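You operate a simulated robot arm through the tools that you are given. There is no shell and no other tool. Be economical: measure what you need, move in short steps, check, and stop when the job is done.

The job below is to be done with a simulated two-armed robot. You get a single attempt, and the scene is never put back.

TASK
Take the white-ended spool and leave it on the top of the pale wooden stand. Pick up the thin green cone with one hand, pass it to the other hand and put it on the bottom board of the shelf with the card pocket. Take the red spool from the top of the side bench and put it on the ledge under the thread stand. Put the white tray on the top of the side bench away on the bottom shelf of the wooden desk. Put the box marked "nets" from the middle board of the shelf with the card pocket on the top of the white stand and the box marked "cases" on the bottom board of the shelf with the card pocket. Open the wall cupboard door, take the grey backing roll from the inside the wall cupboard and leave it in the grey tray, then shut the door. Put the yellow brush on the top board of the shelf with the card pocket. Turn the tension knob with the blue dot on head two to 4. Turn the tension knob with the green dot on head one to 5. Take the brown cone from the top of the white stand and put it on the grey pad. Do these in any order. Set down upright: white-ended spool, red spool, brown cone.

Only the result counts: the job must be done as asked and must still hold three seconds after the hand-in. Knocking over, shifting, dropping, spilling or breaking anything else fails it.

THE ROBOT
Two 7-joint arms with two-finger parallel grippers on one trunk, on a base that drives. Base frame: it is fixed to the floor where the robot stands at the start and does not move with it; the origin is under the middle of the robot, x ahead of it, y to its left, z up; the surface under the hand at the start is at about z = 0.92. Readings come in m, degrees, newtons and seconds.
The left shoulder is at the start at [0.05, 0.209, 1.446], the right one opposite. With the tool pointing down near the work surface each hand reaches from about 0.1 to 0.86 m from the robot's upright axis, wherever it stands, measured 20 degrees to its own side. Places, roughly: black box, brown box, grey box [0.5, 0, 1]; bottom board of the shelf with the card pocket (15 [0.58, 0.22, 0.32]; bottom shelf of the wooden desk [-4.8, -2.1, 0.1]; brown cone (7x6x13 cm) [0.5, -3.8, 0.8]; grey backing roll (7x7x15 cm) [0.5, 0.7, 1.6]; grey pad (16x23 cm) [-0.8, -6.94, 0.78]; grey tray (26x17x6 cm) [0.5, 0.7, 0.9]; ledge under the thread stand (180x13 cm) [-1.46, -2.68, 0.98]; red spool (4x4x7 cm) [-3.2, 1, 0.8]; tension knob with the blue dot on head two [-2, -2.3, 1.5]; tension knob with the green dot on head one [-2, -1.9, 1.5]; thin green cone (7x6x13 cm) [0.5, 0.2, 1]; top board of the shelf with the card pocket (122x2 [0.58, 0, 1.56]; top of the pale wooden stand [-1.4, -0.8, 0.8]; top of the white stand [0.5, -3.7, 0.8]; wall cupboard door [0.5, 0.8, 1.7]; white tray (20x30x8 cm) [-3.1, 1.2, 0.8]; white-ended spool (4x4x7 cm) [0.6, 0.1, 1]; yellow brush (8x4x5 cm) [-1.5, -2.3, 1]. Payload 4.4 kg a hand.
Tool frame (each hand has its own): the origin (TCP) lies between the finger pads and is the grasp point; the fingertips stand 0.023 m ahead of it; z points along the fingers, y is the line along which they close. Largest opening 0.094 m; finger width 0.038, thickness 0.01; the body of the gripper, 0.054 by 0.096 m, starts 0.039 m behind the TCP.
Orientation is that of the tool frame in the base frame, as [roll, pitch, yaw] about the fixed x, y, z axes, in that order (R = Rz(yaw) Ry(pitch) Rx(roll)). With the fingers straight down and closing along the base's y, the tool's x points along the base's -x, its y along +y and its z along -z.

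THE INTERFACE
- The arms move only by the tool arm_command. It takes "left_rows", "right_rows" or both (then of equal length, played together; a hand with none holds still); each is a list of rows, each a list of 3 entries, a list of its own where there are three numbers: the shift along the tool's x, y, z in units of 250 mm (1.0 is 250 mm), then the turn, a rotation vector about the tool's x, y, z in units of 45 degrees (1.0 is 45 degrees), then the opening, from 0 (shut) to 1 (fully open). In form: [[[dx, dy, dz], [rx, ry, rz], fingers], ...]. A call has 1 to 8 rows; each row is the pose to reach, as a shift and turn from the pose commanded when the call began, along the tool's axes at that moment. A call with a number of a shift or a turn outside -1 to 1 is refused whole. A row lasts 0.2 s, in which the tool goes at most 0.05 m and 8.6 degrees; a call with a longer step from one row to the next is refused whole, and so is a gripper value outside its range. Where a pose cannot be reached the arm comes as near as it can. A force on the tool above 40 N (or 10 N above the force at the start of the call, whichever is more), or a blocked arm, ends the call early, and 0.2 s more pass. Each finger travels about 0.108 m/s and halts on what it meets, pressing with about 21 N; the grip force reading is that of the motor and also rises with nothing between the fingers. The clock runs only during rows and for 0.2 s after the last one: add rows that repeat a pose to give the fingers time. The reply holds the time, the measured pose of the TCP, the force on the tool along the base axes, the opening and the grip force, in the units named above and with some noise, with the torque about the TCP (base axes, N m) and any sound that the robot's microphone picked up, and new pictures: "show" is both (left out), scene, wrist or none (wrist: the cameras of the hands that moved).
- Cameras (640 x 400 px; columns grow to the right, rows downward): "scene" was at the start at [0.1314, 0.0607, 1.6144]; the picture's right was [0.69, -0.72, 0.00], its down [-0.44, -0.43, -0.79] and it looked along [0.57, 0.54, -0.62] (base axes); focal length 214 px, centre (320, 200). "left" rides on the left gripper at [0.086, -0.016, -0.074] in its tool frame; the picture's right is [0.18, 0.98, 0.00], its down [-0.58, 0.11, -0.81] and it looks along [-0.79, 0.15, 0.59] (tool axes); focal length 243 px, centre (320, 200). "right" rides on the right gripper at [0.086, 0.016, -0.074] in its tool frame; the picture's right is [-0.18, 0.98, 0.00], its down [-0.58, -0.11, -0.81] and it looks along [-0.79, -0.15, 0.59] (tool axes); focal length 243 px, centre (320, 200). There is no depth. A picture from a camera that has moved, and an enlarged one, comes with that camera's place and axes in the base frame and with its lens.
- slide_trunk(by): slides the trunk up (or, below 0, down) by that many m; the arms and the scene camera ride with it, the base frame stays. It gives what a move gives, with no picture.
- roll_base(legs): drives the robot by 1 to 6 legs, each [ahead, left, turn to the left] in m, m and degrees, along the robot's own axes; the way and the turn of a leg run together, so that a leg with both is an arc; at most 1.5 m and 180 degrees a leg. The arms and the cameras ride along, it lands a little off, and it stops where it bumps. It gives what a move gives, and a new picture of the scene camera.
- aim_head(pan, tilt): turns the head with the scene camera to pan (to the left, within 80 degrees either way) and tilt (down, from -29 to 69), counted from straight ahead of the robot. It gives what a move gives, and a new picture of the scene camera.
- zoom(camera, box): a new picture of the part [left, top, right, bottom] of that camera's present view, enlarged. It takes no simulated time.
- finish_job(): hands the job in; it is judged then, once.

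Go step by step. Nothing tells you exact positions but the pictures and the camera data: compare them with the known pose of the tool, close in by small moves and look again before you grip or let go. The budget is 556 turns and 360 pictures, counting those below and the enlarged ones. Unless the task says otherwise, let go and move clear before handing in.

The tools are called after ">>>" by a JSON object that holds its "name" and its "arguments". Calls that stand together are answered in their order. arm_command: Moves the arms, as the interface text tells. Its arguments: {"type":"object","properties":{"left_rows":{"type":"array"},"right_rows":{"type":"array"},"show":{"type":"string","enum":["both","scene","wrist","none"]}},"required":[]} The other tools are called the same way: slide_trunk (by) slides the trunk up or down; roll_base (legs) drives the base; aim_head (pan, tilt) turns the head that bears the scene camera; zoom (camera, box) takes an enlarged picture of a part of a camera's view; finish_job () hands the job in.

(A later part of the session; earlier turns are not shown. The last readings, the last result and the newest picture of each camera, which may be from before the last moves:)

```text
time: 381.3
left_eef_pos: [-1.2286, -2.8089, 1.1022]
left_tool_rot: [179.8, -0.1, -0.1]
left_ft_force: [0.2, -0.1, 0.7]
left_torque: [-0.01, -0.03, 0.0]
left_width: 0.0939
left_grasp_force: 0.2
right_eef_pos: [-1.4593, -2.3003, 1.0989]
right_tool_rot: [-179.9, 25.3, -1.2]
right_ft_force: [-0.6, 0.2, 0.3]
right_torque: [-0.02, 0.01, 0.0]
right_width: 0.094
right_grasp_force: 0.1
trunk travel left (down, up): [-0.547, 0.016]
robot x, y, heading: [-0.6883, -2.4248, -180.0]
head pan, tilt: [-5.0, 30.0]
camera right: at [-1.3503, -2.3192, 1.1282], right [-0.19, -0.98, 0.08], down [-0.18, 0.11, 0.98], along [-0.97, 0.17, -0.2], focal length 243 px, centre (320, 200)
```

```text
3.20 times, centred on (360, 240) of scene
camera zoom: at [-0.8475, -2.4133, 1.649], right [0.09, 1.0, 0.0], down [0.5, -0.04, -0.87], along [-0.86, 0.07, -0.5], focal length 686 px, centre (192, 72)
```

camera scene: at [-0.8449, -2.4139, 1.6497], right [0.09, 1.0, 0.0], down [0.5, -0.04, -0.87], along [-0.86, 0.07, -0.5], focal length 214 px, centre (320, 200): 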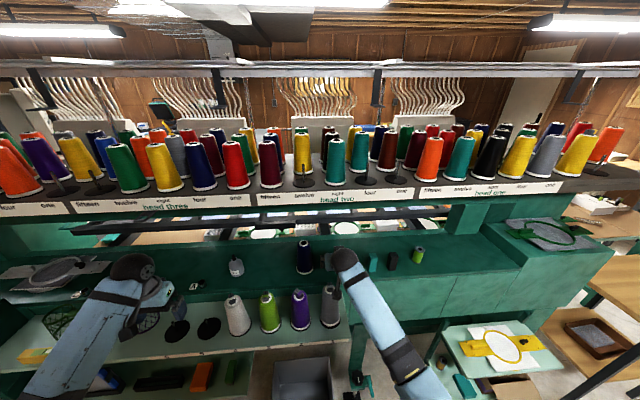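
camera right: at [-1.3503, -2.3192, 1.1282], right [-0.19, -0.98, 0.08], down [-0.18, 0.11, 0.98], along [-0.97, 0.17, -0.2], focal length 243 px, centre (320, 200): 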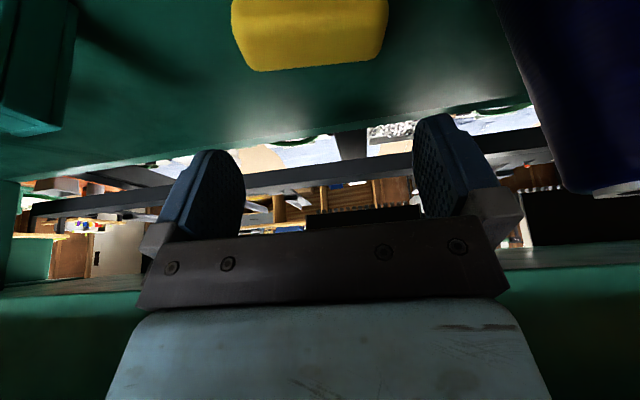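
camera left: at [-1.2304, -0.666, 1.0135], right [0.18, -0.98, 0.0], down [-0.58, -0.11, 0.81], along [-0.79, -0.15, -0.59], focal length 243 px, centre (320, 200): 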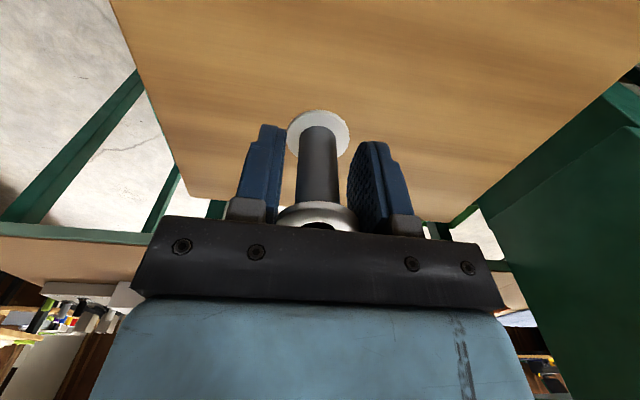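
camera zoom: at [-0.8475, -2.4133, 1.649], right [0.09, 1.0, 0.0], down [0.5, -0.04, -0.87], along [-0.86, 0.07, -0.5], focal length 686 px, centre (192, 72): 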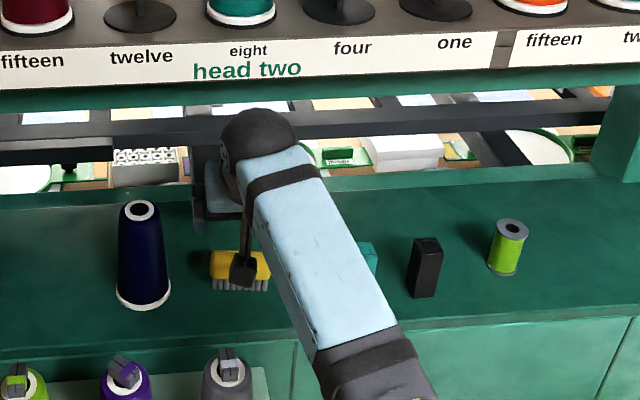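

Centred over the brush. I descend straight and close.

>>> {"name": "arm_command", "arguments": {"right_rows": [[[0.048, 0, 0.103], [0, 0, 0], 1], [[0.096, 0, 0.206], [0, 0, 0], 1], [[0.142, 0, 0.304], [0, 0, 0], 1], [[0.142, 0, 0.304], [0, 0, 0], 0.8], [[0.142, 0, 0.304], [0, 0, 0], 0.55], [[0.142, 0, 0.304], [0, 0, 0], 0.5], [[0.142, 0, 0.304], [0, 0, 0], 0.5]], "show": "wrist"}}

```text
time: 382.9
left_eef_pos: [-1.2267, -2.8095, 1.1032]
left_tool_rot: [-179.9, 0.1, 0.0]
left_ft_force: [-0.1, -0.1, 0.9]
left_torque: [0.01, -0.01, 0.02]
left_width: 0.0942
left_grasp_force: 0.1
right_eef_pos: [-1.4577, -2.3023, 1.0179]
right_tool_rot: [-179.8, 25.6, -1.1]
right_ft_force: [-1.9, -3.2, 8.7]
right_torque: [-0.49, -0.03, -0.12]
right_width: 0.0769
right_grasp_force: 20.8
trunk travel left (down, up): [-0.547, 0.016]
robot x, y, heading: [-0.6883, -2.4256, -179.7]
head pan, tilt: [-5.0, 30.0]
camera right: at [-1.349, -2.3204, 1.0459], right [-0.19, -0.98, 0.08], down [-0.18, 0.11, 0.98], along [-0.97, 0.17, -0.19], focal length 243 px, centre (320, 200)
```

right: 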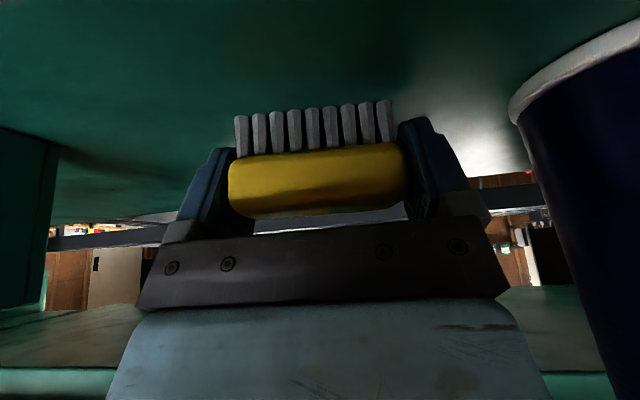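

Gripped (7.7 cm). I lift straight up, then back out high over the grey cone.

>>> {"name": "arm_command", "arguments": {"right_rows": [[[-0.076, 0, -0.163], [0, 0, 0], 0.5], [[-0.152, 0, -0.326], [0, 0, 0], 0.5], [[-0.063, 0, -0.489], [0, 0, 0], 0.5], [[0.026, 0, -0.652], [0, 0, 0], 0.5], [[0.116, 0, -0.816], [0, 0, 0], 0.5], [[0.205, 0, -0.979], [0, 0, 0], 0.5]], "show": "both"}}

>>> {"name": "zoom", "arguments": {"camera": "scene", "box": [200, 200, 440, 380]}}

```text
time: 384.3
left_eef_pos: [-1.2259, -2.8102, 1.1026]
left_tool_rot: [180.0, 0.0, 0.0]
left_ft_force: [-0.2, -0.6, 0.2]
left_torque: [-0.01, 0.05, 0.01]
left_width: 0.0939
left_grasp_force: 0.1
right_eef_pos: [-1.3068, -2.3034, 1.217]
right_tool_rot: [-179.8, 25.3, -1.0]
right_ft_force: [0.1, -0.3, -0.5]
right_torque: [0.01, 0.0, 0.02]
right_width: 0.0747
right_grasp_force: 21.4
trunk travel left (down, up): [-0.547, 0.016]
robot x, y, heading: [-0.6907, -2.4243, -179.8]
head pan, tilt: [-5.0, 30.0]
camera scene: at [-0.8448, -2.4135, 1.6493], right [0.09, 1.0, 0.0], down [0.5, -0.04, -0.87], along [-0.86, 0.07, -0.5], focal length 214 px, centre (320, 200)
camera right: at [-1.1965, -2.3225, 1.2466], right [-0.19, -0.98, 0.08], down [-0.18, 0.11, 0.98], along [-0.97, 0.17, -0.19], focal length 243 px, centre (320, 200)
```

scene: 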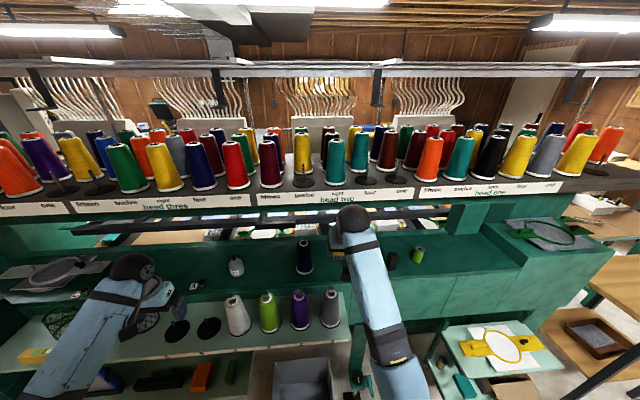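
right: 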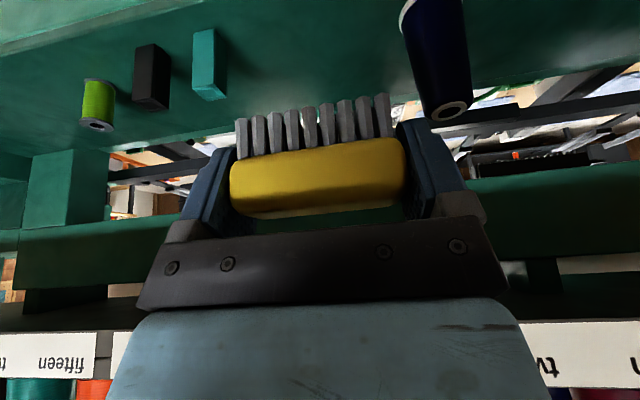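

```text
2.22 times, centred on (320, 290) of scene
camera zoom: at [-0.8448, -2.4135, 1.6493], right [0.09, 1.0, 0.0], down [0.5, -0.04, -0.87], along [-0.86, 0.07, -0.5], focal length 477 px, centre (320, 0)
```

zoom: 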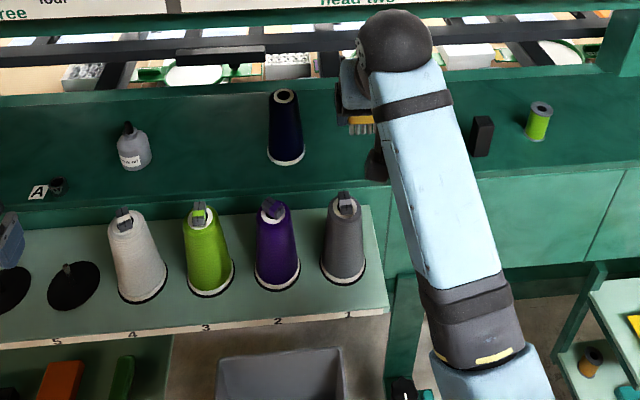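

Everything stands. I back off, turn north and drive towards the shelf with the brush.

>>> {"name": "roll_base", "arguments": {"legs": [[-0.25, 0, 0], [0, 0, -90], [1.1, 0, 0], [1.1, 0, 0], [0, 0, -90]]}}

>>> {"name": "aim_head", "arguments": {"pan": -10, "tilt": 5}}

```text
time: 404.2
left_eef_pos: [0.1126, 0.1445, 1.1023]
left_tool_rot: [-180.0, -0.1, 179.3]
left_ft_force: [-0.1, 0.6, -0.1]
left_torque: [0.0, -0.01, -0.01]
left_width: 0.0939
left_grasp_force: 0.1
right_eef_pos: [0.1855, -0.363, 1.216]
right_tool_rot: [-179.8, 25.4, 178.3]
right_ft_force: [-0.1, -0.2, -0.3]
right_torque: [-0.03, 0.07, -0.01]
right_width: 0.0744
right_grasp_force: 20.7
trunk travel left (down, up): [-0.547, 0.016]
robot x, y, heading: [-0.4286, -0.2372, -0.7]
head pan, tilt: [-5.0, 30.0]
camera scene: at [-0.2697, -0.2464, 1.6491], right [-0.1, -1.0, 0.0], down [-0.5, 0.05, -0.87], along [0.86, -0.08, -0.5], focal length 214 px, centre (320, 200)
```

scene: 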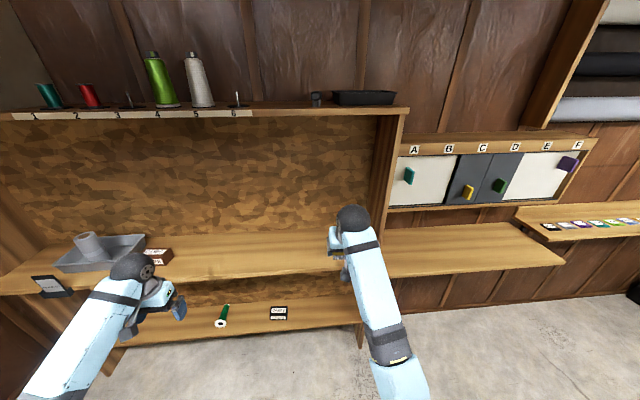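

```text
time: 405.1
left_eef_pos: [0.1111, 0.144, 1.1013]
left_tool_rot: [179.9, 0.0, 179.3]
left_ft_force: [0.2, 0.6, -0.1]
left_torque: [-0.04, 0.01, 0.01]
left_width: 0.0942
left_grasp_force: 0.0
right_eef_pos: [0.1872, -0.3622, 1.2166]
right_tool_rot: [-179.8, 25.2, 178.3]
right_ft_force: [-0.5, -0.6, -0.2]
right_torque: [-0.02, 0.0, -0.01]
right_width: 0.0748
right_grasp_force: 21.7
trunk travel left (down, up): [-0.547, 0.016]
robot x, y, heading: [-0.4269, -0.2376, -0.6]
head pan, tilt: [-10.0, 5.0]
camera scene: at [-0.2694, -0.2545, 1.6894], right [-0.18, -0.98, 0.0], down [-0.09, 0.02, -1.0], along [0.98, -0.18, -0.09], focal length 214 px, centre (320, 200)
```

scene: 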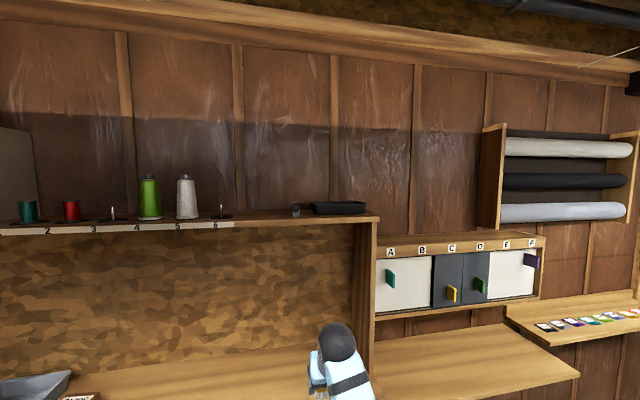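

>>> {"name": "zoom", "arguments": {"camera": "scene", "box": [190, 160, 390, 260]}}

```text
3.20 times, centred on (290, 210) of scene
camera zoom: at [-0.2694, -0.2545, 1.6894], right [-0.18, -0.98, 0.0], down [-0.09, 0.02, -1.0], along [0.98, -0.18, -0.09], focal length 686 px, centre (416, 168)
```

zoom: 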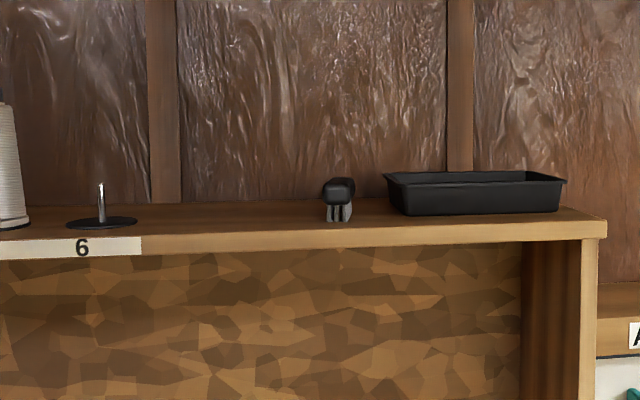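

Free space on the top board between y −0.09 and −0.29. I raise the right hand with the brush above board height.

>>> {"name": "arm_command", "arguments": {"right_rows": [[[-0.068, 0, -0.145], [0, 0, 0], 0.5], [[-0.135, 0, -0.29], [0, 0, 0], 0.5], [[-0.203, 0, -0.435], [0, 0, 0], 0.5], [[-0.27, 0, -0.58], [0, 0, 0], 0.5], [[-0.338, 0, -0.725], [0, 0, 0], 0.5], [[-0.406, 0, -0.87], [0, 0, 0], 0.5]], "show": "none"}}

>>> {"name": "arm_command", "arguments": {"right_rows": [[[-0.068, 0, -0.145], [0, 0, 0], 0.5], [[-0.135, 0, -0.29], [0, 0, 0], 0.5], [[-0.203, 0, -0.435], [0, 0, 0], 0.5], [[-0.27, 0, -0.58], [0, 0, 0], 0.5], [[-0.338, 0, -0.725], [0, 0, 0], 0.5], [[-0.406, 0, -0.87], [0, 0, 0], 0.5]], "show": "none"}}

```text
time: 406.5
left_eef_pos: [0.113, 0.1443, 1.1008]
left_tool_rot: [180.0, -0.1, 179.3]
left_ft_force: [0.6, 0.1, 0.7]
left_torque: [0.0, -0.03, -0.02]
left_width: 0.0938
left_grasp_force: 0.1
right_eef_pos: [0.2649, -0.3791, 1.3833]
right_tool_rot: [-178.2, 26.3, 177.7]
right_ft_force: [-0.9, 0.1, -0.2]
right_torque: [0.01, 0.01, 0.01]
right_width: 0.0746
right_grasp_force: 21.2
right hand out of reach, approached as far as the arm can: row 3, 4, 5, 6
trunk travel left (down, up): [-0.547, 0.016]
robot x, y, heading: [-0.4273, -0.2361, -0.5]
head pan, tilt: [-10.0, 5.0]
```

```text
time: 407.9
left_eef_pos: [0.1112, 0.1435, 1.1029]
left_tool_rot: [-180.0, 0.1, 179.3]
left_ft_force: [1.0, 0.2, -0.5]
left_torque: [-0.03, 0.0, -0.02]
left_width: 0.0938
left_grasp_force: 0.1
right_eef_pos: [0.3426, -0.3627, 1.6197]
right_tool_rot: [-179.8, 25.5, 178.3]
right_ft_force: [-0.1, 0.2, -0.5]
right_torque: [0.0, 0.01, -0.02]
right_width: 0.0747
right_grasp_force: 21.1
right hand out of reach, approached as far as the arm can: row 1, 2, 3, 4, 5, 6
trunk travel left (down, up): [-0.547, 0.016]
robot x, y, heading: [-0.4282, -0.2372, -0.3]
head pan, tilt: [-10.0, 5.0]
```

The arm reaches that height only farther out. I raise the trunk fully and command the hand further forward.

>>> {"name": "slide_trunk", "arguments": {"by": 0.016}}

>>> {"name": "arm_command", "arguments": {"right_rows": [[[-0.144, 0, 0.1], [0, 0, 0], 0.5], [[-0.288, 0, 0.2], [0, 0, 0], 0.5], [[-0.432, 0, 0.3], [0, 0, 0], 0.5], [[-0.576, 0, 0.4], [0, 0, 0], 0.5]], "show": "wrist"}}

```text
time: 408.5
left_eef_pos: [0.1128, 0.1447, 1.1181]
left_tool_rot: [180.0, -0.1, 179.2]
left_ft_force: [0.0, -0.1, 0.6]
left_torque: [-0.03, 0.01, 0.03]
left_width: 0.0939
left_grasp_force: 0.0
right_eef_pos: [0.3439, -0.3628, 1.6346]
right_tool_rot: [-179.8, 25.4, 178.3]
right_ft_force: [-0.2, -0.5, -0.5]
right_torque: [-0.02, 0.04, 0.02]
right_width: 0.0745
right_grasp_force: 20.9
trunk travel left (down, up): [-0.563, 0.0]
robot x, y, heading: [-0.4278, -0.239, -0.6]
head pan, tilt: [-10.0, 5.0]
```

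```text
time: 409.5
left_eef_pos: [0.1134, 0.1443, 1.1175]
left_tool_rot: [180.0, -0.2, 179.4]
left_ft_force: [0.7, -0.3, 0.5]
left_torque: [0.01, 0.04, -0.03]
left_width: 0.0942
left_grasp_force: 0.2
right_eef_pos: [0.4543, -0.3802, 1.599]
right_tool_rot: [-179.9, 25.3, 178.3]
right_ft_force: [0.2, -0.9, -0.9]
right_torque: [-0.02, 0.01, 0.02]
right_width: 0.0745
right_grasp_force: 20.9
right hand out of reach, approached as far as the arm can: row 3, 4
trunk travel left (down, up): [-0.563, 0.0]
robot x, y, heading: [-0.4277, -0.239, -0.4]
head pan, tilt: [-10.0, 5.0]
camera right: at [0.3449, -0.361, 1.6267], right [0.2, 0.98, 0.08], down [0.18, -0.11, 0.98], along [0.96, -0.18, -0.19], focal length 243 px, centre (320, 200)
```

right: 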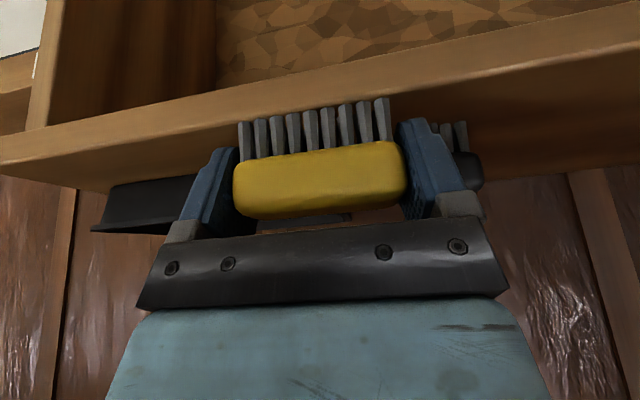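

Too far and low; I retract to in front of the board.

>>> {"name": "arm_command", "arguments": {"right_rows": [[[0.11, 0, -0.1], [0, 0, 0], 0.5], [[0.22, 0, -0.2], [0, 0, 0], 0.5], [[0.34, 0, -0.313], [0, 0, 0], 0.5]], "show": "none"}}

```text
time: 410.3
left_eef_pos: [0.1091, 0.1457, 1.1182]
left_tool_rot: [-179.8, 0.0, 179.3]
left_ft_force: [-0.4, 0.3, -0.7]
left_torque: [-0.06, -0.03, -0.04]
left_width: 0.094
left_grasp_force: 0.0
right_eef_pos: [0.3398, -0.3734, 1.6356]
right_tool_rot: [-179.7, 25.7, 178.4]
right_ft_force: [-0.7, 0.2, -0.4]
right_torque: [-0.04, -0.01, 0.02]
right_width: 0.0748
right_grasp_force: 20.9
trunk travel left (down, up): [-0.563, 0.0]
robot x, y, heading: [-0.4316, -0.2369, -0.4]
head pan, tilt: [-10.0, 5.0]
```

Now I carry it over the board with base moves: first left, then forward.

>>> {"name": "roll_base", "arguments": {"legs": [[0, 0.185, 0.3], [0.205, 0, 0]]}}

>>> {"name": "zoom", "arguments": {"camera": "right", "box": [0, 0, 640, 400]}}

```text
time: 413.8
left_eef_pos: [0.3139, 0.3292, 1.1185]
left_tool_rot: [179.9, -0.1, 179.4]
left_ft_force: [0.1, 0.6, 0.3]
left_torque: [0.03, -0.02, 0.0]
left_width: 0.0941
left_grasp_force: 0.0
right_eef_pos: [0.5471, -0.1897, 1.6347]
right_tool_rot: [-179.8, 25.7, 178.4]
right_ft_force: [-0.1, -0.5, 1.0]
right_torque: [-0.03, 0.02, 0.02]
right_width: 0.0746
right_grasp_force: 21.3
trunk travel left (down, up): [-0.563, 0.0]
robot x, y, heading: [-0.2241, -0.0576, -0.1]
head pan, tilt: [-10.0, 5.0]
camera scene: at [-0.0665, -0.0704, 1.7058], right [-0.18, -0.98, 0.0], down [-0.08, 0.02, -1.0], along [0.98, -0.18, -0.09], focal length 214 px, centre (320, 200)
```

scene: 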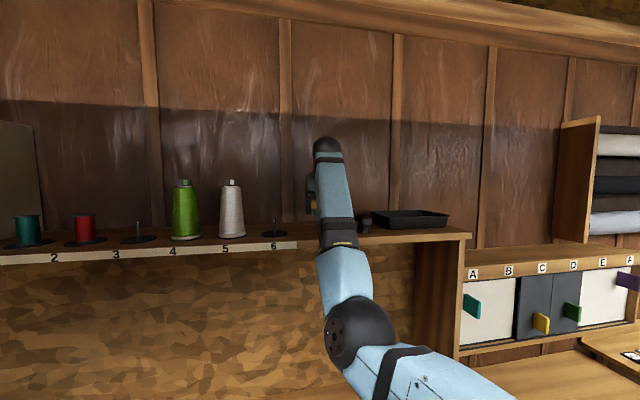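

```text
1.00 times, centred on (320, 200) of right (not enlarged: the box is as wide or as high as the picture)
camera zoom: at [0.438, -0.1711, 1.6632], right [0.19, 0.98, 0.08], down [0.17, -0.11, 0.98], along [0.97, -0.17, -0.19], focal length 243 px, centre (320, 200)
```

zoom: 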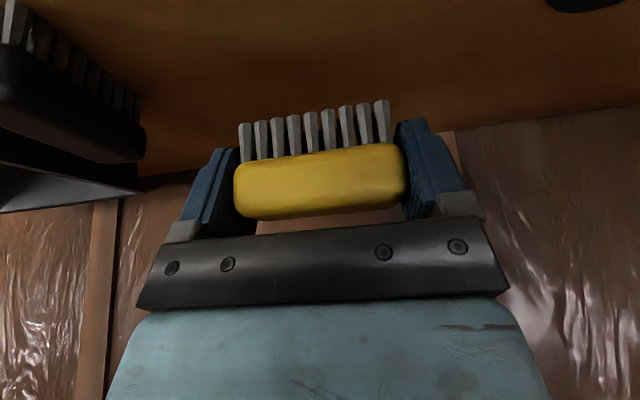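

Well placed between slot 6 and the black brush. Lowering with the trunk.

>>> {"name": "slide_trunk", "arguments": {"by": -0.028}}

>>> {"name": "slide_trunk", "arguments": {"by": -0.006}}

>>> {"name": "slide_trunk", "arguments": {"by": -0.005}}

```text
time: 414.5
left_eef_pos: [0.3175, 0.3291, 1.0901]
left_tool_rot: [180.0, -0.1, 179.5]
left_ft_force: [-0.2, 0.3, 0.0]
left_torque: [0.01, 0.01, 0.0]
left_width: 0.0939
left_grasp_force: 0.0
right_eef_pos: [0.5513, -0.1903, 1.6054]
right_tool_rot: [-179.8, 25.7, 178.5]
right_ft_force: [-0.4, -0.1, -0.6]
right_torque: [0.0, -0.04, 0.02]
right_width: 0.0745
right_grasp_force: 21.4
trunk travel left (down, up): [-0.535, 0.028]
robot x, y, heading: [-0.2217, -0.0535, -0.3]
head pan, tilt: [-10.0, 5.0]
```

```text
time: 415.0
left_eef_pos: [0.3158, 0.3288, 1.0835]
left_tool_rot: [180.0, -0.1, 179.5]
left_ft_force: [0.2, 0.3, -0.2]
left_torque: [0.0, 0.0, 0.03]
left_width: 0.094
left_grasp_force: 0.0
right_eef_pos: [0.5493, -0.1909, 1.5986]
right_tool_rot: [-179.8, 25.6, 178.5]
right_ft_force: [1.3, -0.6, -0.5]
right_torque: [0.02, 0.01, 0.01]
right_width: 0.0743
right_grasp_force: 21.5
trunk travel left (down, up): [-0.529, 0.034]
robot x, y, heading: [-0.2241, -0.057, -0.4]
head pan, tilt: [-10.0, 5.0]
```

```text
time: 415.6
left_eef_pos: [0.3161, 0.3298, 1.0785]
left_tool_rot: [179.9, 0.0, 179.5]
left_ft_force: [-0.7, 0.7, 1.2]
left_torque: [0.0, -0.02, -0.01]
left_width: 0.0942
left_grasp_force: 0.0
right_eef_pos: [0.5501, -0.1888, 1.5942]
right_tool_rot: [-179.8, 25.6, 178.4]
right_ft_force: [0.1, 0.9, -1.4]
right_torque: [0.02, -0.02, -0.01]
right_width: 0.0743
right_grasp_force: 20.9
trunk travel left (down, up): [-0.524, 0.039]
robot x, y, heading: [-0.2219, -0.0557, -0.6]
head pan, tilt: [-10.0, 5.0]
```

>>> {"name": "slide_trunk", "arguments": {"by": -0.006}}

>>> {"name": "slide_trunk", "arguments": {"by": -0.005}}

>>> {"name": "zoom", "arguments": {"camera": "right", "box": [0, 0, 640, 400]}}

```text
time: 416.1
left_eef_pos: [0.3153, 0.3298, 1.0728]
left_tool_rot: [180.0, -0.1, 179.5]
left_ft_force: [-1.0, -0.7, 0.2]
left_torque: [-0.01, 0.02, -0.03]
left_width: 0.0941
left_grasp_force: 0.0
right_eef_pos: [0.5495, -0.1902, 1.5889]
right_tool_rot: [-179.8, 25.7, 178.5]
right_ft_force: [0.6, -0.5, 2.6]
right_torque: [0.1, 0.05, -0.02]
right_width: 0.0746
right_grasp_force: 21.3
trunk travel left (down, up): [-0.518, 0.045]
robot x, y, heading: [-0.2229, -0.0542, -0.5]
head pan, tilt: [-10.0, 5.0]
```

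```text
time: 416.7
left_eef_pos: [0.3138, 0.3294, 1.0695]
left_tool_rot: [-180.0, 0.0, 179.4]
left_ft_force: [-0.5, 0.1, 1.6]
left_torque: [0.0, -0.05, 0.0]
left_width: 0.0937
left_grasp_force: 0.1
right_eef_pos: [0.5473, -0.1891, 1.5901]
right_tool_rot: [-179.9, 26.2, 178.4]
right_ft_force: [14.4, 0.0, 37.4]
right_torque: [1.44, -0.16, -0.55]
right_width: 0.0745
right_grasp_force: 21.3
trunk travel left (down, up): [-0.513, 0.05]
robot x, y, heading: [-0.224, -0.053, -0.1]
head pan, tilt: [-10.0, 5.0]
```

```text
1.00 times, centred on (320, 200) of right (not enlarged: the box is as wide or as high as the picture)
camera zoom: at [0.4373, -0.1709, 1.6165], right [0.19, 0.98, 0.08], down [0.16, -0.11, 0.98], along [0.97, -0.18, -0.18], focal length 243 px, centre (320, 200)
```

zoom: 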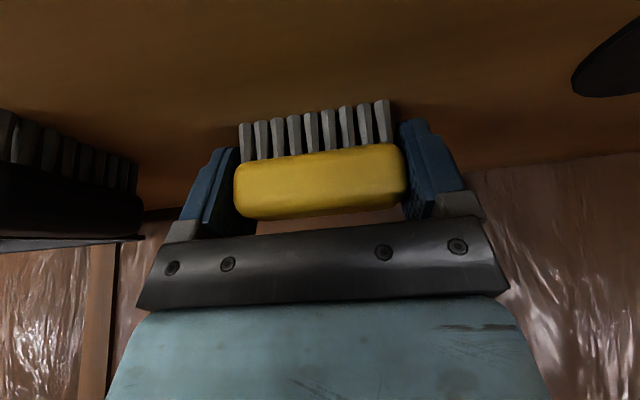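

On the board. I relieve 3 mm, open and rise.

>>> {"name": "slide_trunk", "arguments": {"by": 0.004}}

>>> {"name": "arm_command", "arguments": {"right_rows": [[[0, 0, 0], [0, 0, 0], 0.85], [[0, 0, 0], [0, 0, 0], 1], [[0, 0, 0], [0, 0, 0], 1]], "show": "none"}}

>>> {"name": "slide_trunk", "arguments": {"by": 0.046}}

>>> {"name": "zoom", "arguments": {"camera": "right", "box": [0, 0, 640, 400]}}

```text
time: 417.2
left_eef_pos: [0.3147, 0.3286, 1.0738]
left_tool_rot: [179.9, 0.1, 179.6]
left_ft_force: [-0.1, 0.2, 0.2]
left_torque: [-0.02, -0.01, -0.04]
left_width: 0.0939
left_grasp_force: 0.1
right_eef_pos: [0.5482, -0.1902, 1.5901]
right_tool_rot: [-179.8, 25.6, 178.5]
right_ft_force: [7.6, -1.4, 26.1]
right_torque: [0.98, -0.04, -0.37]
right_width: 0.0746
right_grasp_force: 21.1
trunk travel left (down, up): [-0.517, 0.046]
robot x, y, heading: [-0.2255, -0.0575, -0.4]
head pan, tilt: [-10.0, 5.0]
```

```text
time: 418.0
left_eef_pos: [0.3143, 0.327, 1.0739]
left_tool_rot: [179.8, 0.0, 179.5]
left_ft_force: [0.1, -1.2, 0.6]
left_torque: [0.01, 0.02, -0.01]
left_width: 0.0939
left_grasp_force: 0.1
right_eef_pos: [0.5458, -0.195, 1.5891]
right_tool_rot: [-179.9, 25.8, 178.4]
right_ft_force: [1.1, -15.1, 21.0]
right_torque: [0.48, 0.07, -0.05]
right_width: 0.0877
right_grasp_force: 0.1
trunk travel left (down, up): [-0.517, 0.046]
robot x, y, heading: [-0.2245, -0.0562, -0.2]
head pan, tilt: [-10.0, 5.0]
```

```text
time: 418.9
left_eef_pos: [0.3169, 0.33, 1.1177]
left_tool_rot: [179.9, -0.1, 179.6]
left_ft_force: [0.4, -0.4, 1.3]
left_torque: [-0.03, -0.02, 0.02]
left_width: 0.0941
left_grasp_force: 0.1
right_eef_pos: [0.5517, -0.1888, 1.6328]
right_tool_rot: [-179.9, 25.6, 178.6]
right_ft_force: [1.1, -0.7, -0.5]
right_torque: [-0.04, -0.02, -0.02]
right_width: 0.0939
right_grasp_force: 0.0
trunk travel left (down, up): [-0.563, 0.0]
robot x, y, heading: [-0.2231, -0.0566, -0.3]
head pan, tilt: [-10.0, 5.0]
```

```text
1.00 times, centred on (320, 200) of right (not enlarged: the box is as wide or as high as the picture)
camera zoom: at [0.4414, -0.1699, 1.6613], right [0.19, 0.98, 0.08], down [0.17, -0.11, 0.98], along [0.97, -0.17, -0.19], focal length 243 px, centre (320, 200)
```

zoom: 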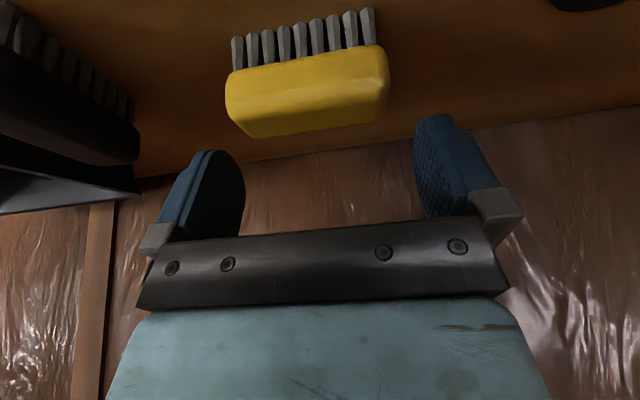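

The brush sits on the top board. I back away and bring the right arm down.

>>> {"name": "roll_base", "arguments": {"legs": [[-0.45, 0, 0.3]]}}

>>> {"name": "arm_command", "arguments": {"right_rows": [[[0.03, 0, 0.17], [0, 0.1, 0], 1], [[0.06, 0, 0.34], [0, 0.2, 0], 1], [[0.1, 0, 0.5], [0, 0.3, 0], 1], [[0.14, 0, 0.67], [0, 0.4, 0], 1], [[0.18, 0, 0.84], [0, 0.5, 0], 1], [[0.22, 0, 1.0], [0, 0.556, 0], 1]], "show": "none"}}

>>> {"name": "arm_command", "arguments": {"right_rows": [[[0.05, 0, 0.17], [0, 0, 0], 1], [[0.1, 0, 0.34], [0, 0, 0], 1], [[0.15, 0, 0.5], [0, 0, 0], 1], [[0.2, 0, 0.67], [0, 0, 0], 1], [[0.2, 0, 0.84], [0, 0, 0], 1]], "show": "scene"}}

```text
time: 421.6
left_eef_pos: [-0.1354, 0.3318, 1.1175]
left_tool_rot: [-180.0, -0.1, 179.8]
left_ft_force: [0.7, 0.2, -0.1]
left_torque: [-0.01, 0.02, -0.04]
left_width: 0.0942
left_grasp_force: 0.1
right_eef_pos: [0.1004, -0.1862, 1.6322]
right_tool_rot: [-179.8, 25.6, 178.7]
right_ft_force: [0.1, -0.2, 0.4]
right_torque: [-0.02, -0.01, 0.0]
right_width: 0.0941
right_grasp_force: 0.1
trunk travel left (down, up): [-0.563, 0.0]
robot x, y, heading: [-0.676, -0.055, -0.2]
head pan, tilt: [-10.0, 5.0]
camera scene: at [-0.5146, -0.0684, 1.7053], right [-0.18, -0.98, 0.0], down [-0.09, 0.02, -1.0], along [0.98, -0.17, -0.09], focal length 214 px, centre (320, 200)
```

scene: 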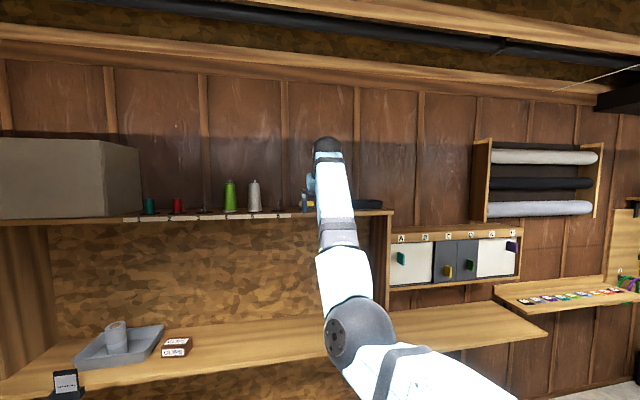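

```text
time: 423.0
left_eef_pos: [-0.1366, 0.3322, 1.1171]
left_tool_rot: [180.0, -0.1, 179.7]
left_ft_force: [0.7, 0.1, 0.1]
left_torque: [0.01, 0.02, 0.01]
left_width: 0.0942
left_grasp_force: 0.1
right_eef_pos: [0.1587, -0.188, 1.3835]
right_tool_rot: [-179.9, 0.5, 178.6]
right_ft_force: [0.0, -1.0, -0.1]
right_torque: [0.01, 0.01, 0.02]
right_width: 0.0939
right_grasp_force: 0.0
trunk travel left (down, up): [-0.563, 0.0]
robot x, y, heading: [-0.6748, -0.0519, -0.2]
head pan, tilt: [-10.0, 5.0]
```

```text
time: 424.2
left_eef_pos: [-0.1363, 0.332, 1.1181]
left_tool_rot: [179.9, -0.1, 179.7]
left_ft_force: [0.0, -0.5, 0.3]
left_torque: [-0.01, 0.01, 0.02]
left_width: 0.0941
left_grasp_force: 0.1
right_eef_pos: [0.11, -0.188, 1.1729]
right_tool_rot: [-179.8, 0.5, 178.6]
right_ft_force: [-0.3, -0.3, 0.3]
right_torque: [0.02, 0.02, -0.02]
right_width: 0.094
right_grasp_force: 0.0
trunk travel left (down, up): [-0.563, 0.0]
robot x, y, heading: [-0.6759, -0.0519, -0.3]
head pan, tilt: [-10.0, 5.0]
camera scene: at [-0.5149, -0.069, 1.7054], right [-0.18, -0.98, 0.0], down [-0.09, 0.02, -1.0], along [0.98, -0.17, -0.09], focal length 214 px, centre (320, 200)
```

scene: 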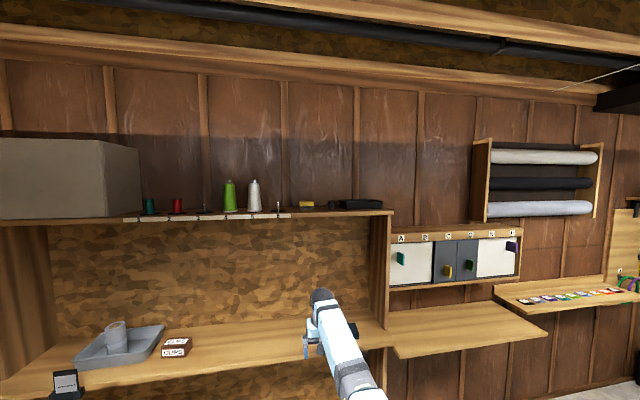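

Now to the side bench: turn round and drive west along y ≈ 0.35.

>>> {"name": "roll_base", "arguments": {"legs": [[0, 0, 90], [0, 0, 90.3], [0.5, -0.4, 0], [1.2, 0, 0]]}}

>>> {"name": "aim_head", "arguments": {"pan": -45, "tilt": 25}}

```text
time: 441.6
left_eef_pos: [-2.9127, -0.0615, 1.1184]
left_tool_rot: [180.0, -0.1, 0.7]
left_ft_force: [0.2, -0.3, -0.9]
left_torque: [0.0, 0.03, 0.01]
left_width: 0.0943
left_grasp_force: 0.1
right_eef_pos: [-3.1678, 0.4551, 1.1731]
right_tool_rot: [-179.8, 0.6, -0.4]
right_ft_force: [-0.1, -0.1, -0.2]
right_torque: [0.01, -0.01, -0.01]
right_width: 0.0939
right_grasp_force: 0.1
trunk travel left (down, up): [-0.563, 0.0]
robot x, y, heading: [-2.3805, 0.3324, -179.0]
head pan, tilt: [-10.0, 5.0]
camera scene: at [-2.537, 0.3478, 1.7055], right [0.16, 0.99, 0.0], down [0.09, -0.01, -1.0], along [-0.98, 0.16, -0.09], focal length 214 px, centre (320, 200)
```

scene: 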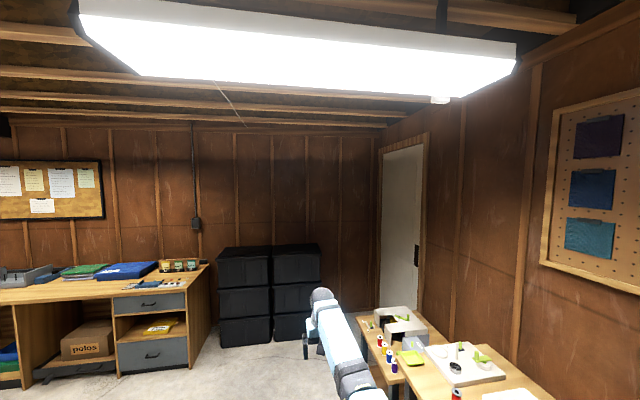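

```text
time: 442.6
left_eef_pos: [-2.9124, -0.0623, 1.117]
left_tool_rot: [180.0, -0.1, 0.8]
left_ft_force: [0.2, -0.2, 0.5]
left_torque: [0.0, -0.01, 0.0]
left_width: 0.0941
left_grasp_force: 0.1
right_eef_pos: [-3.1685, 0.4547, 1.1729]
right_tool_rot: [-179.8, 0.7, -0.4]
right_ft_force: [-0.8, -0.3, 0.6]
right_torque: [0.04, -0.04, 0.0]
right_width: 0.0938
right_grasp_force: 0.0
trunk travel left (down, up): [-0.563, 0.0]
robot x, y, heading: [-2.3792, 0.332, -179.1]
head pan, tilt: [-45.0, 25.0]
camera scene: at [-2.5128, 0.3973, 1.6731], right [0.7, 0.72, 0.0], down [0.3, -0.29, -0.91], along [-0.65, 0.63, -0.42], focal length 214 px, centre (320, 200)
```

scene: 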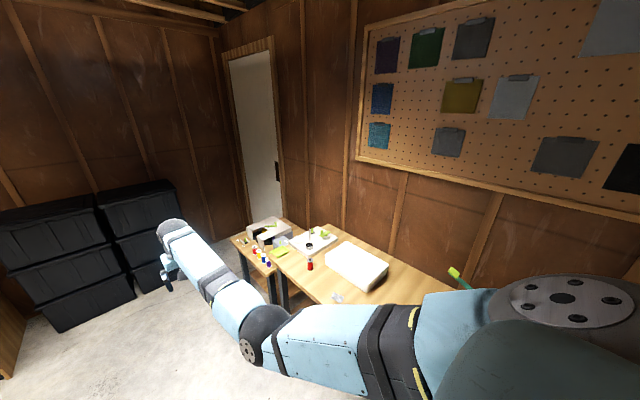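

>>> {"name": "zoom", "arguments": {"camera": "scene", "box": [230, 200, 430, 320]}}

```text
3.20 times, centred on (330, 260) of scene
camera zoom: at [-2.5128, 0.3973, 1.6731], right [0.7, 0.72, 0.0], down [0.3, -0.29, -0.91], along [-0.65, 0.63, -0.42], focal length 686 px, centre (288, 8)
```

zoom: 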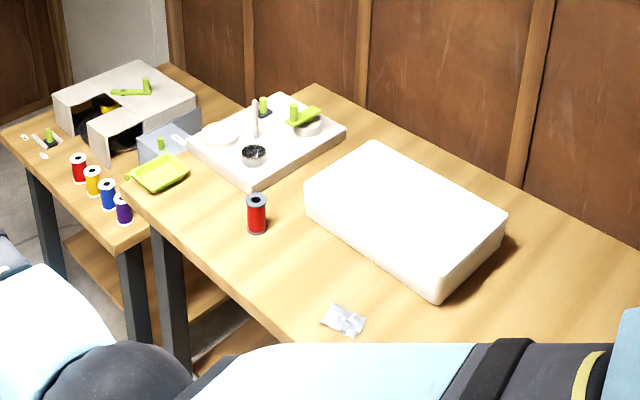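

I drive further west and turn to face the bench.

>>> {"name": "roll_base", "arguments": {"legs": [[0.72, 0.13, 0], [0, 0, -91]]}}

>>> {"name": "aim_head", "arguments": {"pan": 0, "tilt": 40}}

```text
time: 450.5
left_eef_pos: [-3.4851, 0.7312, 1.1179]
left_tool_rot: [180.0, -0.1, -90.5]
left_ft_force: [0.0, 0.5, -0.2]
left_torque: [0.02, 0.02, -0.01]
left_width: 0.0941
left_grasp_force: 0.0
right_eef_pos: [-2.9653, 0.9782, 1.1727]
right_tool_rot: [-179.8, 0.6, -91.5]
right_ft_force: [0.1, -0.4, -0.9]
right_torque: [-0.01, 0.03, 0.01]
right_width: 0.0938
right_grasp_force: 0.1
trunk travel left (down, up): [-0.563, 0.0]
robot x, y, heading: [-3.1, 0.1902, 89.7]
head pan, tilt: [-45.0, 25.0]
camera scene: at [-3.0344, 0.3257, 1.6731], right [0.7, -0.71, 0.0], down [-0.3, -0.3, -0.91], along [0.64, 0.64, -0.42], focal length 214 px, centre (320, 200)
```

scene: 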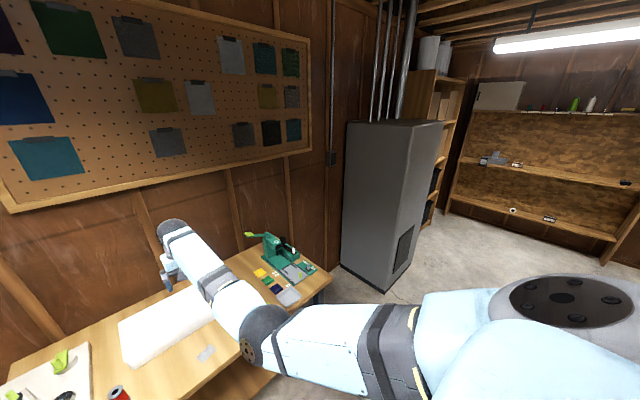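

```text
time: 451.6
left_eef_pos: [-3.4863, 0.7316, 1.1174]
left_tool_rot: [180.0, 0.0, -90.5]
left_ft_force: [0.7, -0.1, 1.0]
left_torque: [0.0, -0.01, 0.02]
left_width: 0.0938
left_grasp_force: 0.0
right_eef_pos: [-2.9646, 0.9759, 1.1737]
right_tool_rot: [-179.8, 0.6, -91.5]
right_ft_force: [-0.8, 0.1, -0.3]
right_torque: [0.05, -0.03, 0.0]
right_width: 0.0941
right_grasp_force: 0.1
trunk travel left (down, up): [-0.563, 0.0]
robot x, y, heading: [-3.1046, 0.1905, 89.7]
head pan, tilt: [0.0, 40.0]
camera scene: at [-3.0993, 0.3459, 1.6497], right [1.0, -0.01, 0.0], down [0.0, -0.64, -0.77], along [0.0, 0.77, -0.64], focal length 214 px, centre (320, 200)
```

scene: 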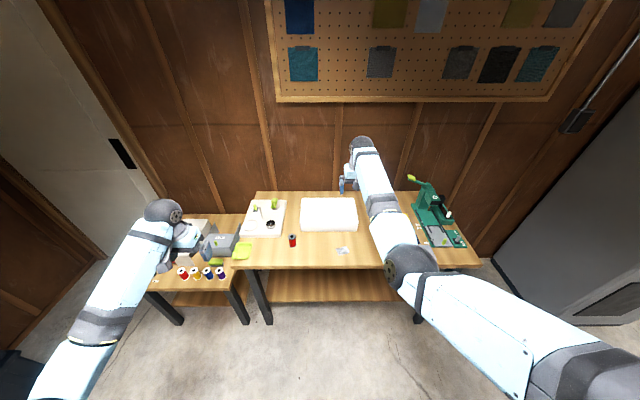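

>>> {"name": "zoom", "arguments": {"camera": "scene", "box": [220, 170, 400, 290]}}

>>> {"name": "zoom", "arguments": {"camera": "right", "box": [0, 0, 640, 400]}}

```text
3.33 times, centred on (310, 230) of scene
camera zoom: at [-3.0993, 0.3459, 1.6497], right [1.0, -0.01, 0.0], down [0.0, -0.64, -0.77], along [0.0, 0.77, -0.64], focal length 715 px, centre (353, 100)
```

zoom: 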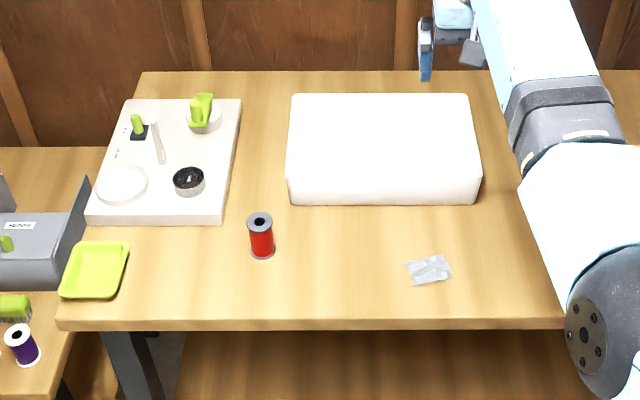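

```text
1.00 times, centred on (320, 200) of right (not enlarged: the box is as wide or as high as the picture)
camera zoom: at [-2.9834, 0.8901, 1.2454], right [-0.98, 0.21, 0.0], down [0.12, 0.57, 0.81], along [0.17, 0.79, -0.58], focal length 243 px, centre (320, 200)
```

zoom: 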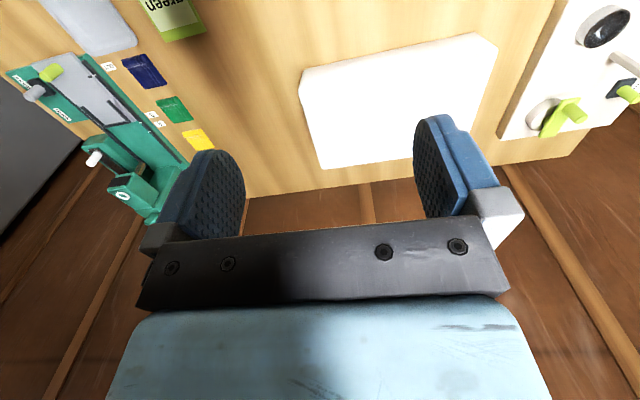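

>>> {"name": "zoom", "arguments": {"camera": "right", "box": [290, 20, 510, 180]}}

>>> {"name": "zoom", "arguments": {"camera": "scene", "box": [296, 190, 366, 235]}}

```text
2.50 times, centred on (400, 100) of right
camera zoom: at [-2.9834, 0.8901, 1.2454], right [-0.98, 0.21, 0.0], down [0.12, 0.57, 0.81], along [0.17, 0.79, -0.58], focal length 606 px, centre (120, 450)
```

zoom: 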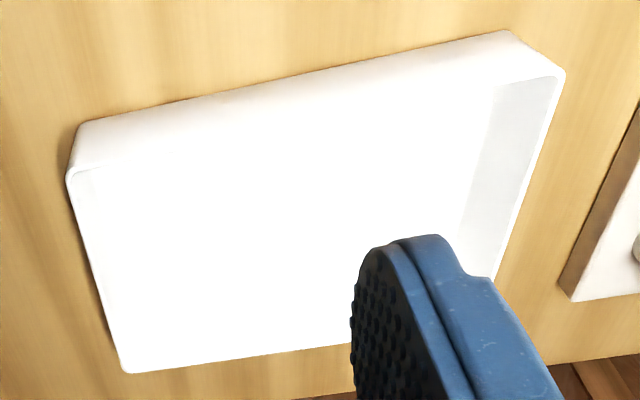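

```text
8.89 times, centred on (331, 212) of scene
camera zoom: at [-3.0993, 0.3459, 1.6497], right [1.0, -0.01, 0.0], down [0.0, -0.64, -0.77], along [0.0, 0.77, -0.64], focal length 1906 px, centre (222, 89)
```

zoom: 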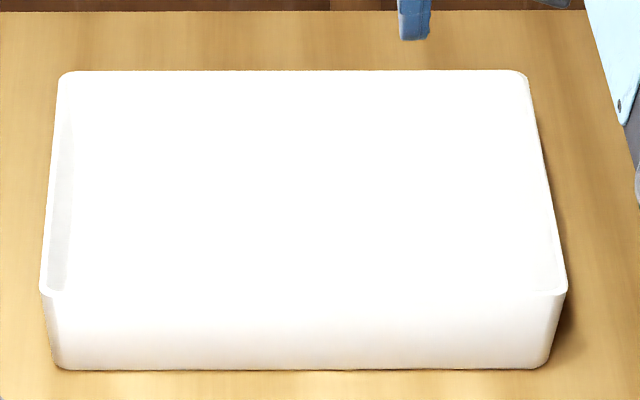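

It is an open tray, rim at z ≈ 0.89, x −3.20…−2.91, y 1.085…1.28. I'll carry it with both hands by its end walls. First I centre the base.

>>> {"name": "arm_command", "arguments": {"right_rows": [[[0.16, 0, 0], [0, 0, 0], 0.5], [[0.32, 0, 0], [0, 0, 0], 0.4], [[0.48, 0, 0], [0, 0, 0], 0.4]], "show": "none"}}

>>> {"name": "roll_base", "arguments": {"legs": [[0.33, -0.05, 0.3]]}}

```text
time: 452.6
left_eef_pos: [-3.4848, 0.7317, 1.1182]
left_tool_rot: [179.7, -0.2, -90.4]
left_ft_force: [0.0, -0.1, -0.1]
left_torque: [-0.02, 0.02, -0.03]
left_width: 0.094
left_grasp_force: 0.0
right_eef_pos: [-2.9268, 0.8662, 1.174]
right_tool_rot: [-177.0, 1.6, -93.8]
right_ft_force: [0.4, 0.3, 0.0]
right_torque: [0.01, -0.03, -0.03]
right_width: 0.0376
right_grasp_force: 0.0
trunk travel left (down, up): [-0.563, 0.0]
robot x, y, heading: [-3.1019, 0.1901, 89.7]
head pan, tilt: [0.0, 40.0]
stopped in row 3 (right hand): the arm was blocked; the commanded pose is now the measured one
```

```text
time: 454.8
left_eef_pos: [-3.437, 1.0641, 1.1178]
left_tool_rot: [-179.9, -0.1, -90.2]
left_ft_force: [-0.2, -0.1, -0.1]
left_torque: [0.02, -0.01, 0.01]
left_width: 0.0938
left_grasp_force: 0.0
right_eef_pos: [-2.8809, 1.1995, 1.1738]
right_tool_rot: [-176.9, 1.6, -93.5]
right_ft_force: [-0.4, 0.7, -0.2]
right_torque: [-0.03, 0.0, 0.04]
right_width: 0.0376
right_grasp_force: 0.0
trunk travel left (down, up): [-0.563, 0.0]
robot x, y, heading: [-3.0451, 0.5248, 89.8]
head pan, tilt: [0.0, 40.0]
camera scene: at [-3.0495, 0.6789, 1.6498], right [1.0, 0.0, 0.0], down [0.0, -0.64, -0.77], along [0.0, 0.77, -0.64], focal length 214 px, centre (320, 200)
```

scene: 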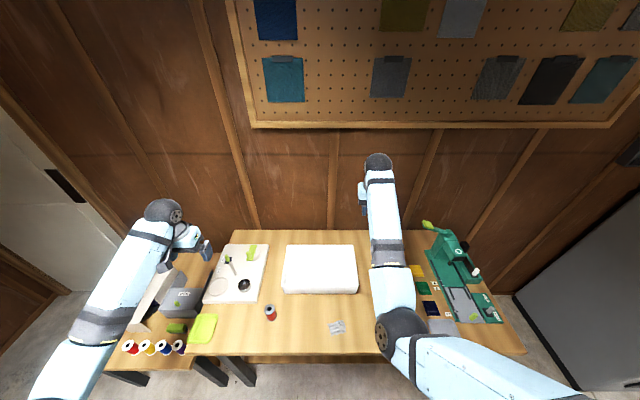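

>>> {"name": "zoom", "arguments": {"camera": "scene", "box": [240, 220, 400, 340]}}

```text
3.33 times, centred on (320, 280) of scene
camera zoom: at [-3.0495, 0.6789, 1.6498], right [1.0, 0.0, 0.0], down [0.0, -0.64, -0.77], along [0.0, 0.77, -0.64], focal length 715 px, centre (320, -67)
```

zoom: 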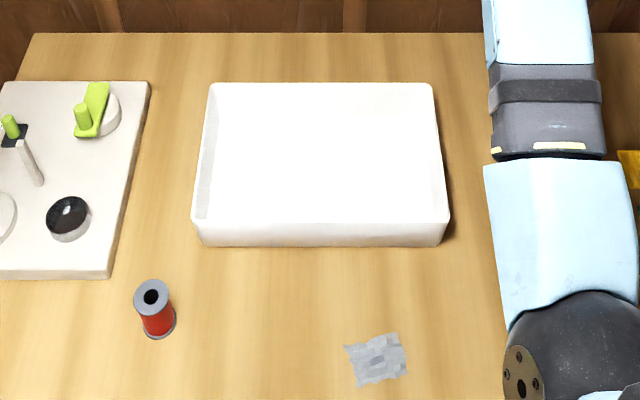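

Tray rim: x −3.198…−2.898, y 1.10…1.296, z ≈ 0.87. I bring both hands above the middles of its end walls.

>>> {"name": "arm_command", "arguments": {"left_rows": [[[-0.087, -0.16, 0], [0, 0, 0], 0.6], [[-0.175, -0.32, 0], [0, 0, 0], 0.4], [[-0.262, -0.48, 0], [0, 0, 0], 0.4], [[-0.35, -0.64, 0], [0, 0, 0], 0.4], [[-0.437, -0.8, 0], [0, 0, 0], 0.4], [[-0.524, -0.964, 0], [0, 0, 0], 0.4]], "right_rows": [[[0.018, 0.076, 0], [-0.03, 0.02, -0.04], 0.4], [[0.018, 0.076, 0], [-0.069, 0.036, -0.078], 0.4], [[0.018, 0.076, 0.05], [-0.069, 0.036, -0.078], 0.4], [[0.018, 0.076, 0.1], [-0.069, 0.036, -0.078], 0.4], [[0.018, 0.076, 0.16], [-0.069, 0.036, -0.078], 0.4], [[0.018, 0.076, 0.22], [-0.069, 0.036, -0.078], 0.4]], "show": "wrist"}}

>>> {"name": "zoom", "arguments": {"camera": "scene", "box": [240, 200, 400, 320]}}

```text
time: 456.4
left_eef_pos: [-3.1956, 1.1918, 1.117]
left_tool_rot: [-180.0, -0.1, -90.3]
left_ft_force: [-0.1, -0.2, -0.2]
left_torque: [0.05, 0.01, -0.04]
left_width: 0.0378
left_grasp_force: 0.1
right_eef_pos: [-2.8747, 1.212, 1.1358]
right_tool_rot: [-178.6, 1.8, -91.5]
right_ft_force: [0.5, 1.4, 0.0]
right_torque: [0.0, -0.01, -0.04]
right_width: 0.0379
right_grasp_force: 0.2
trunk travel left (down, up): [-0.563, 0.0]
robot x, y, heading: [-3.0466, 0.5256, 89.9]
head pan, tilt: [0.0, 40.0]
stopped in row 6 (right hand): the arm was blocked; the commanded pose is now the measured one
camera right: at [-2.8934, 1.1232, 1.2057], right [-0.98, 0.21, -0.02], down [0.1, 0.55, 0.83], along [0.18, 0.81, -0.56], focal length 243 px, centre (320, 200)
camera left: at [-3.1791, 1.106, 1.1914], right [-0.98, -0.18, 0.0], down [-0.11, 0.58, 0.81], along [-0.15, 0.79, -0.59], focal length 243 px, centre (320, 200)
```

right: 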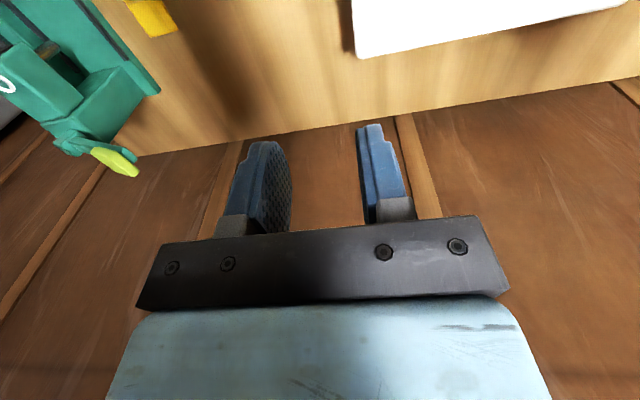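
left: 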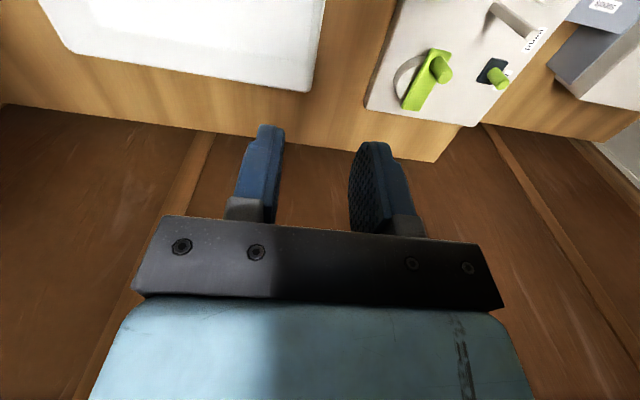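

```text
3.33 times, centred on (320, 260) of scene
camera zoom: at [-3.0505, 0.6789, 1.6498], right [1.0, 0.0, 0.0], down [0.0, -0.64, -0.77], along [0.0, 0.77, -0.64], focal length 715 px, centre (320, 0)
```

zoom: 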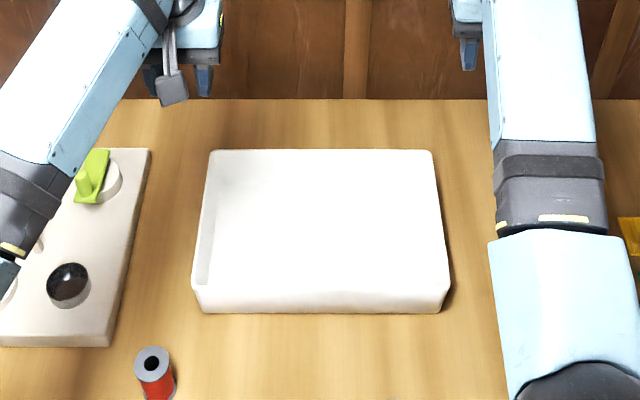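

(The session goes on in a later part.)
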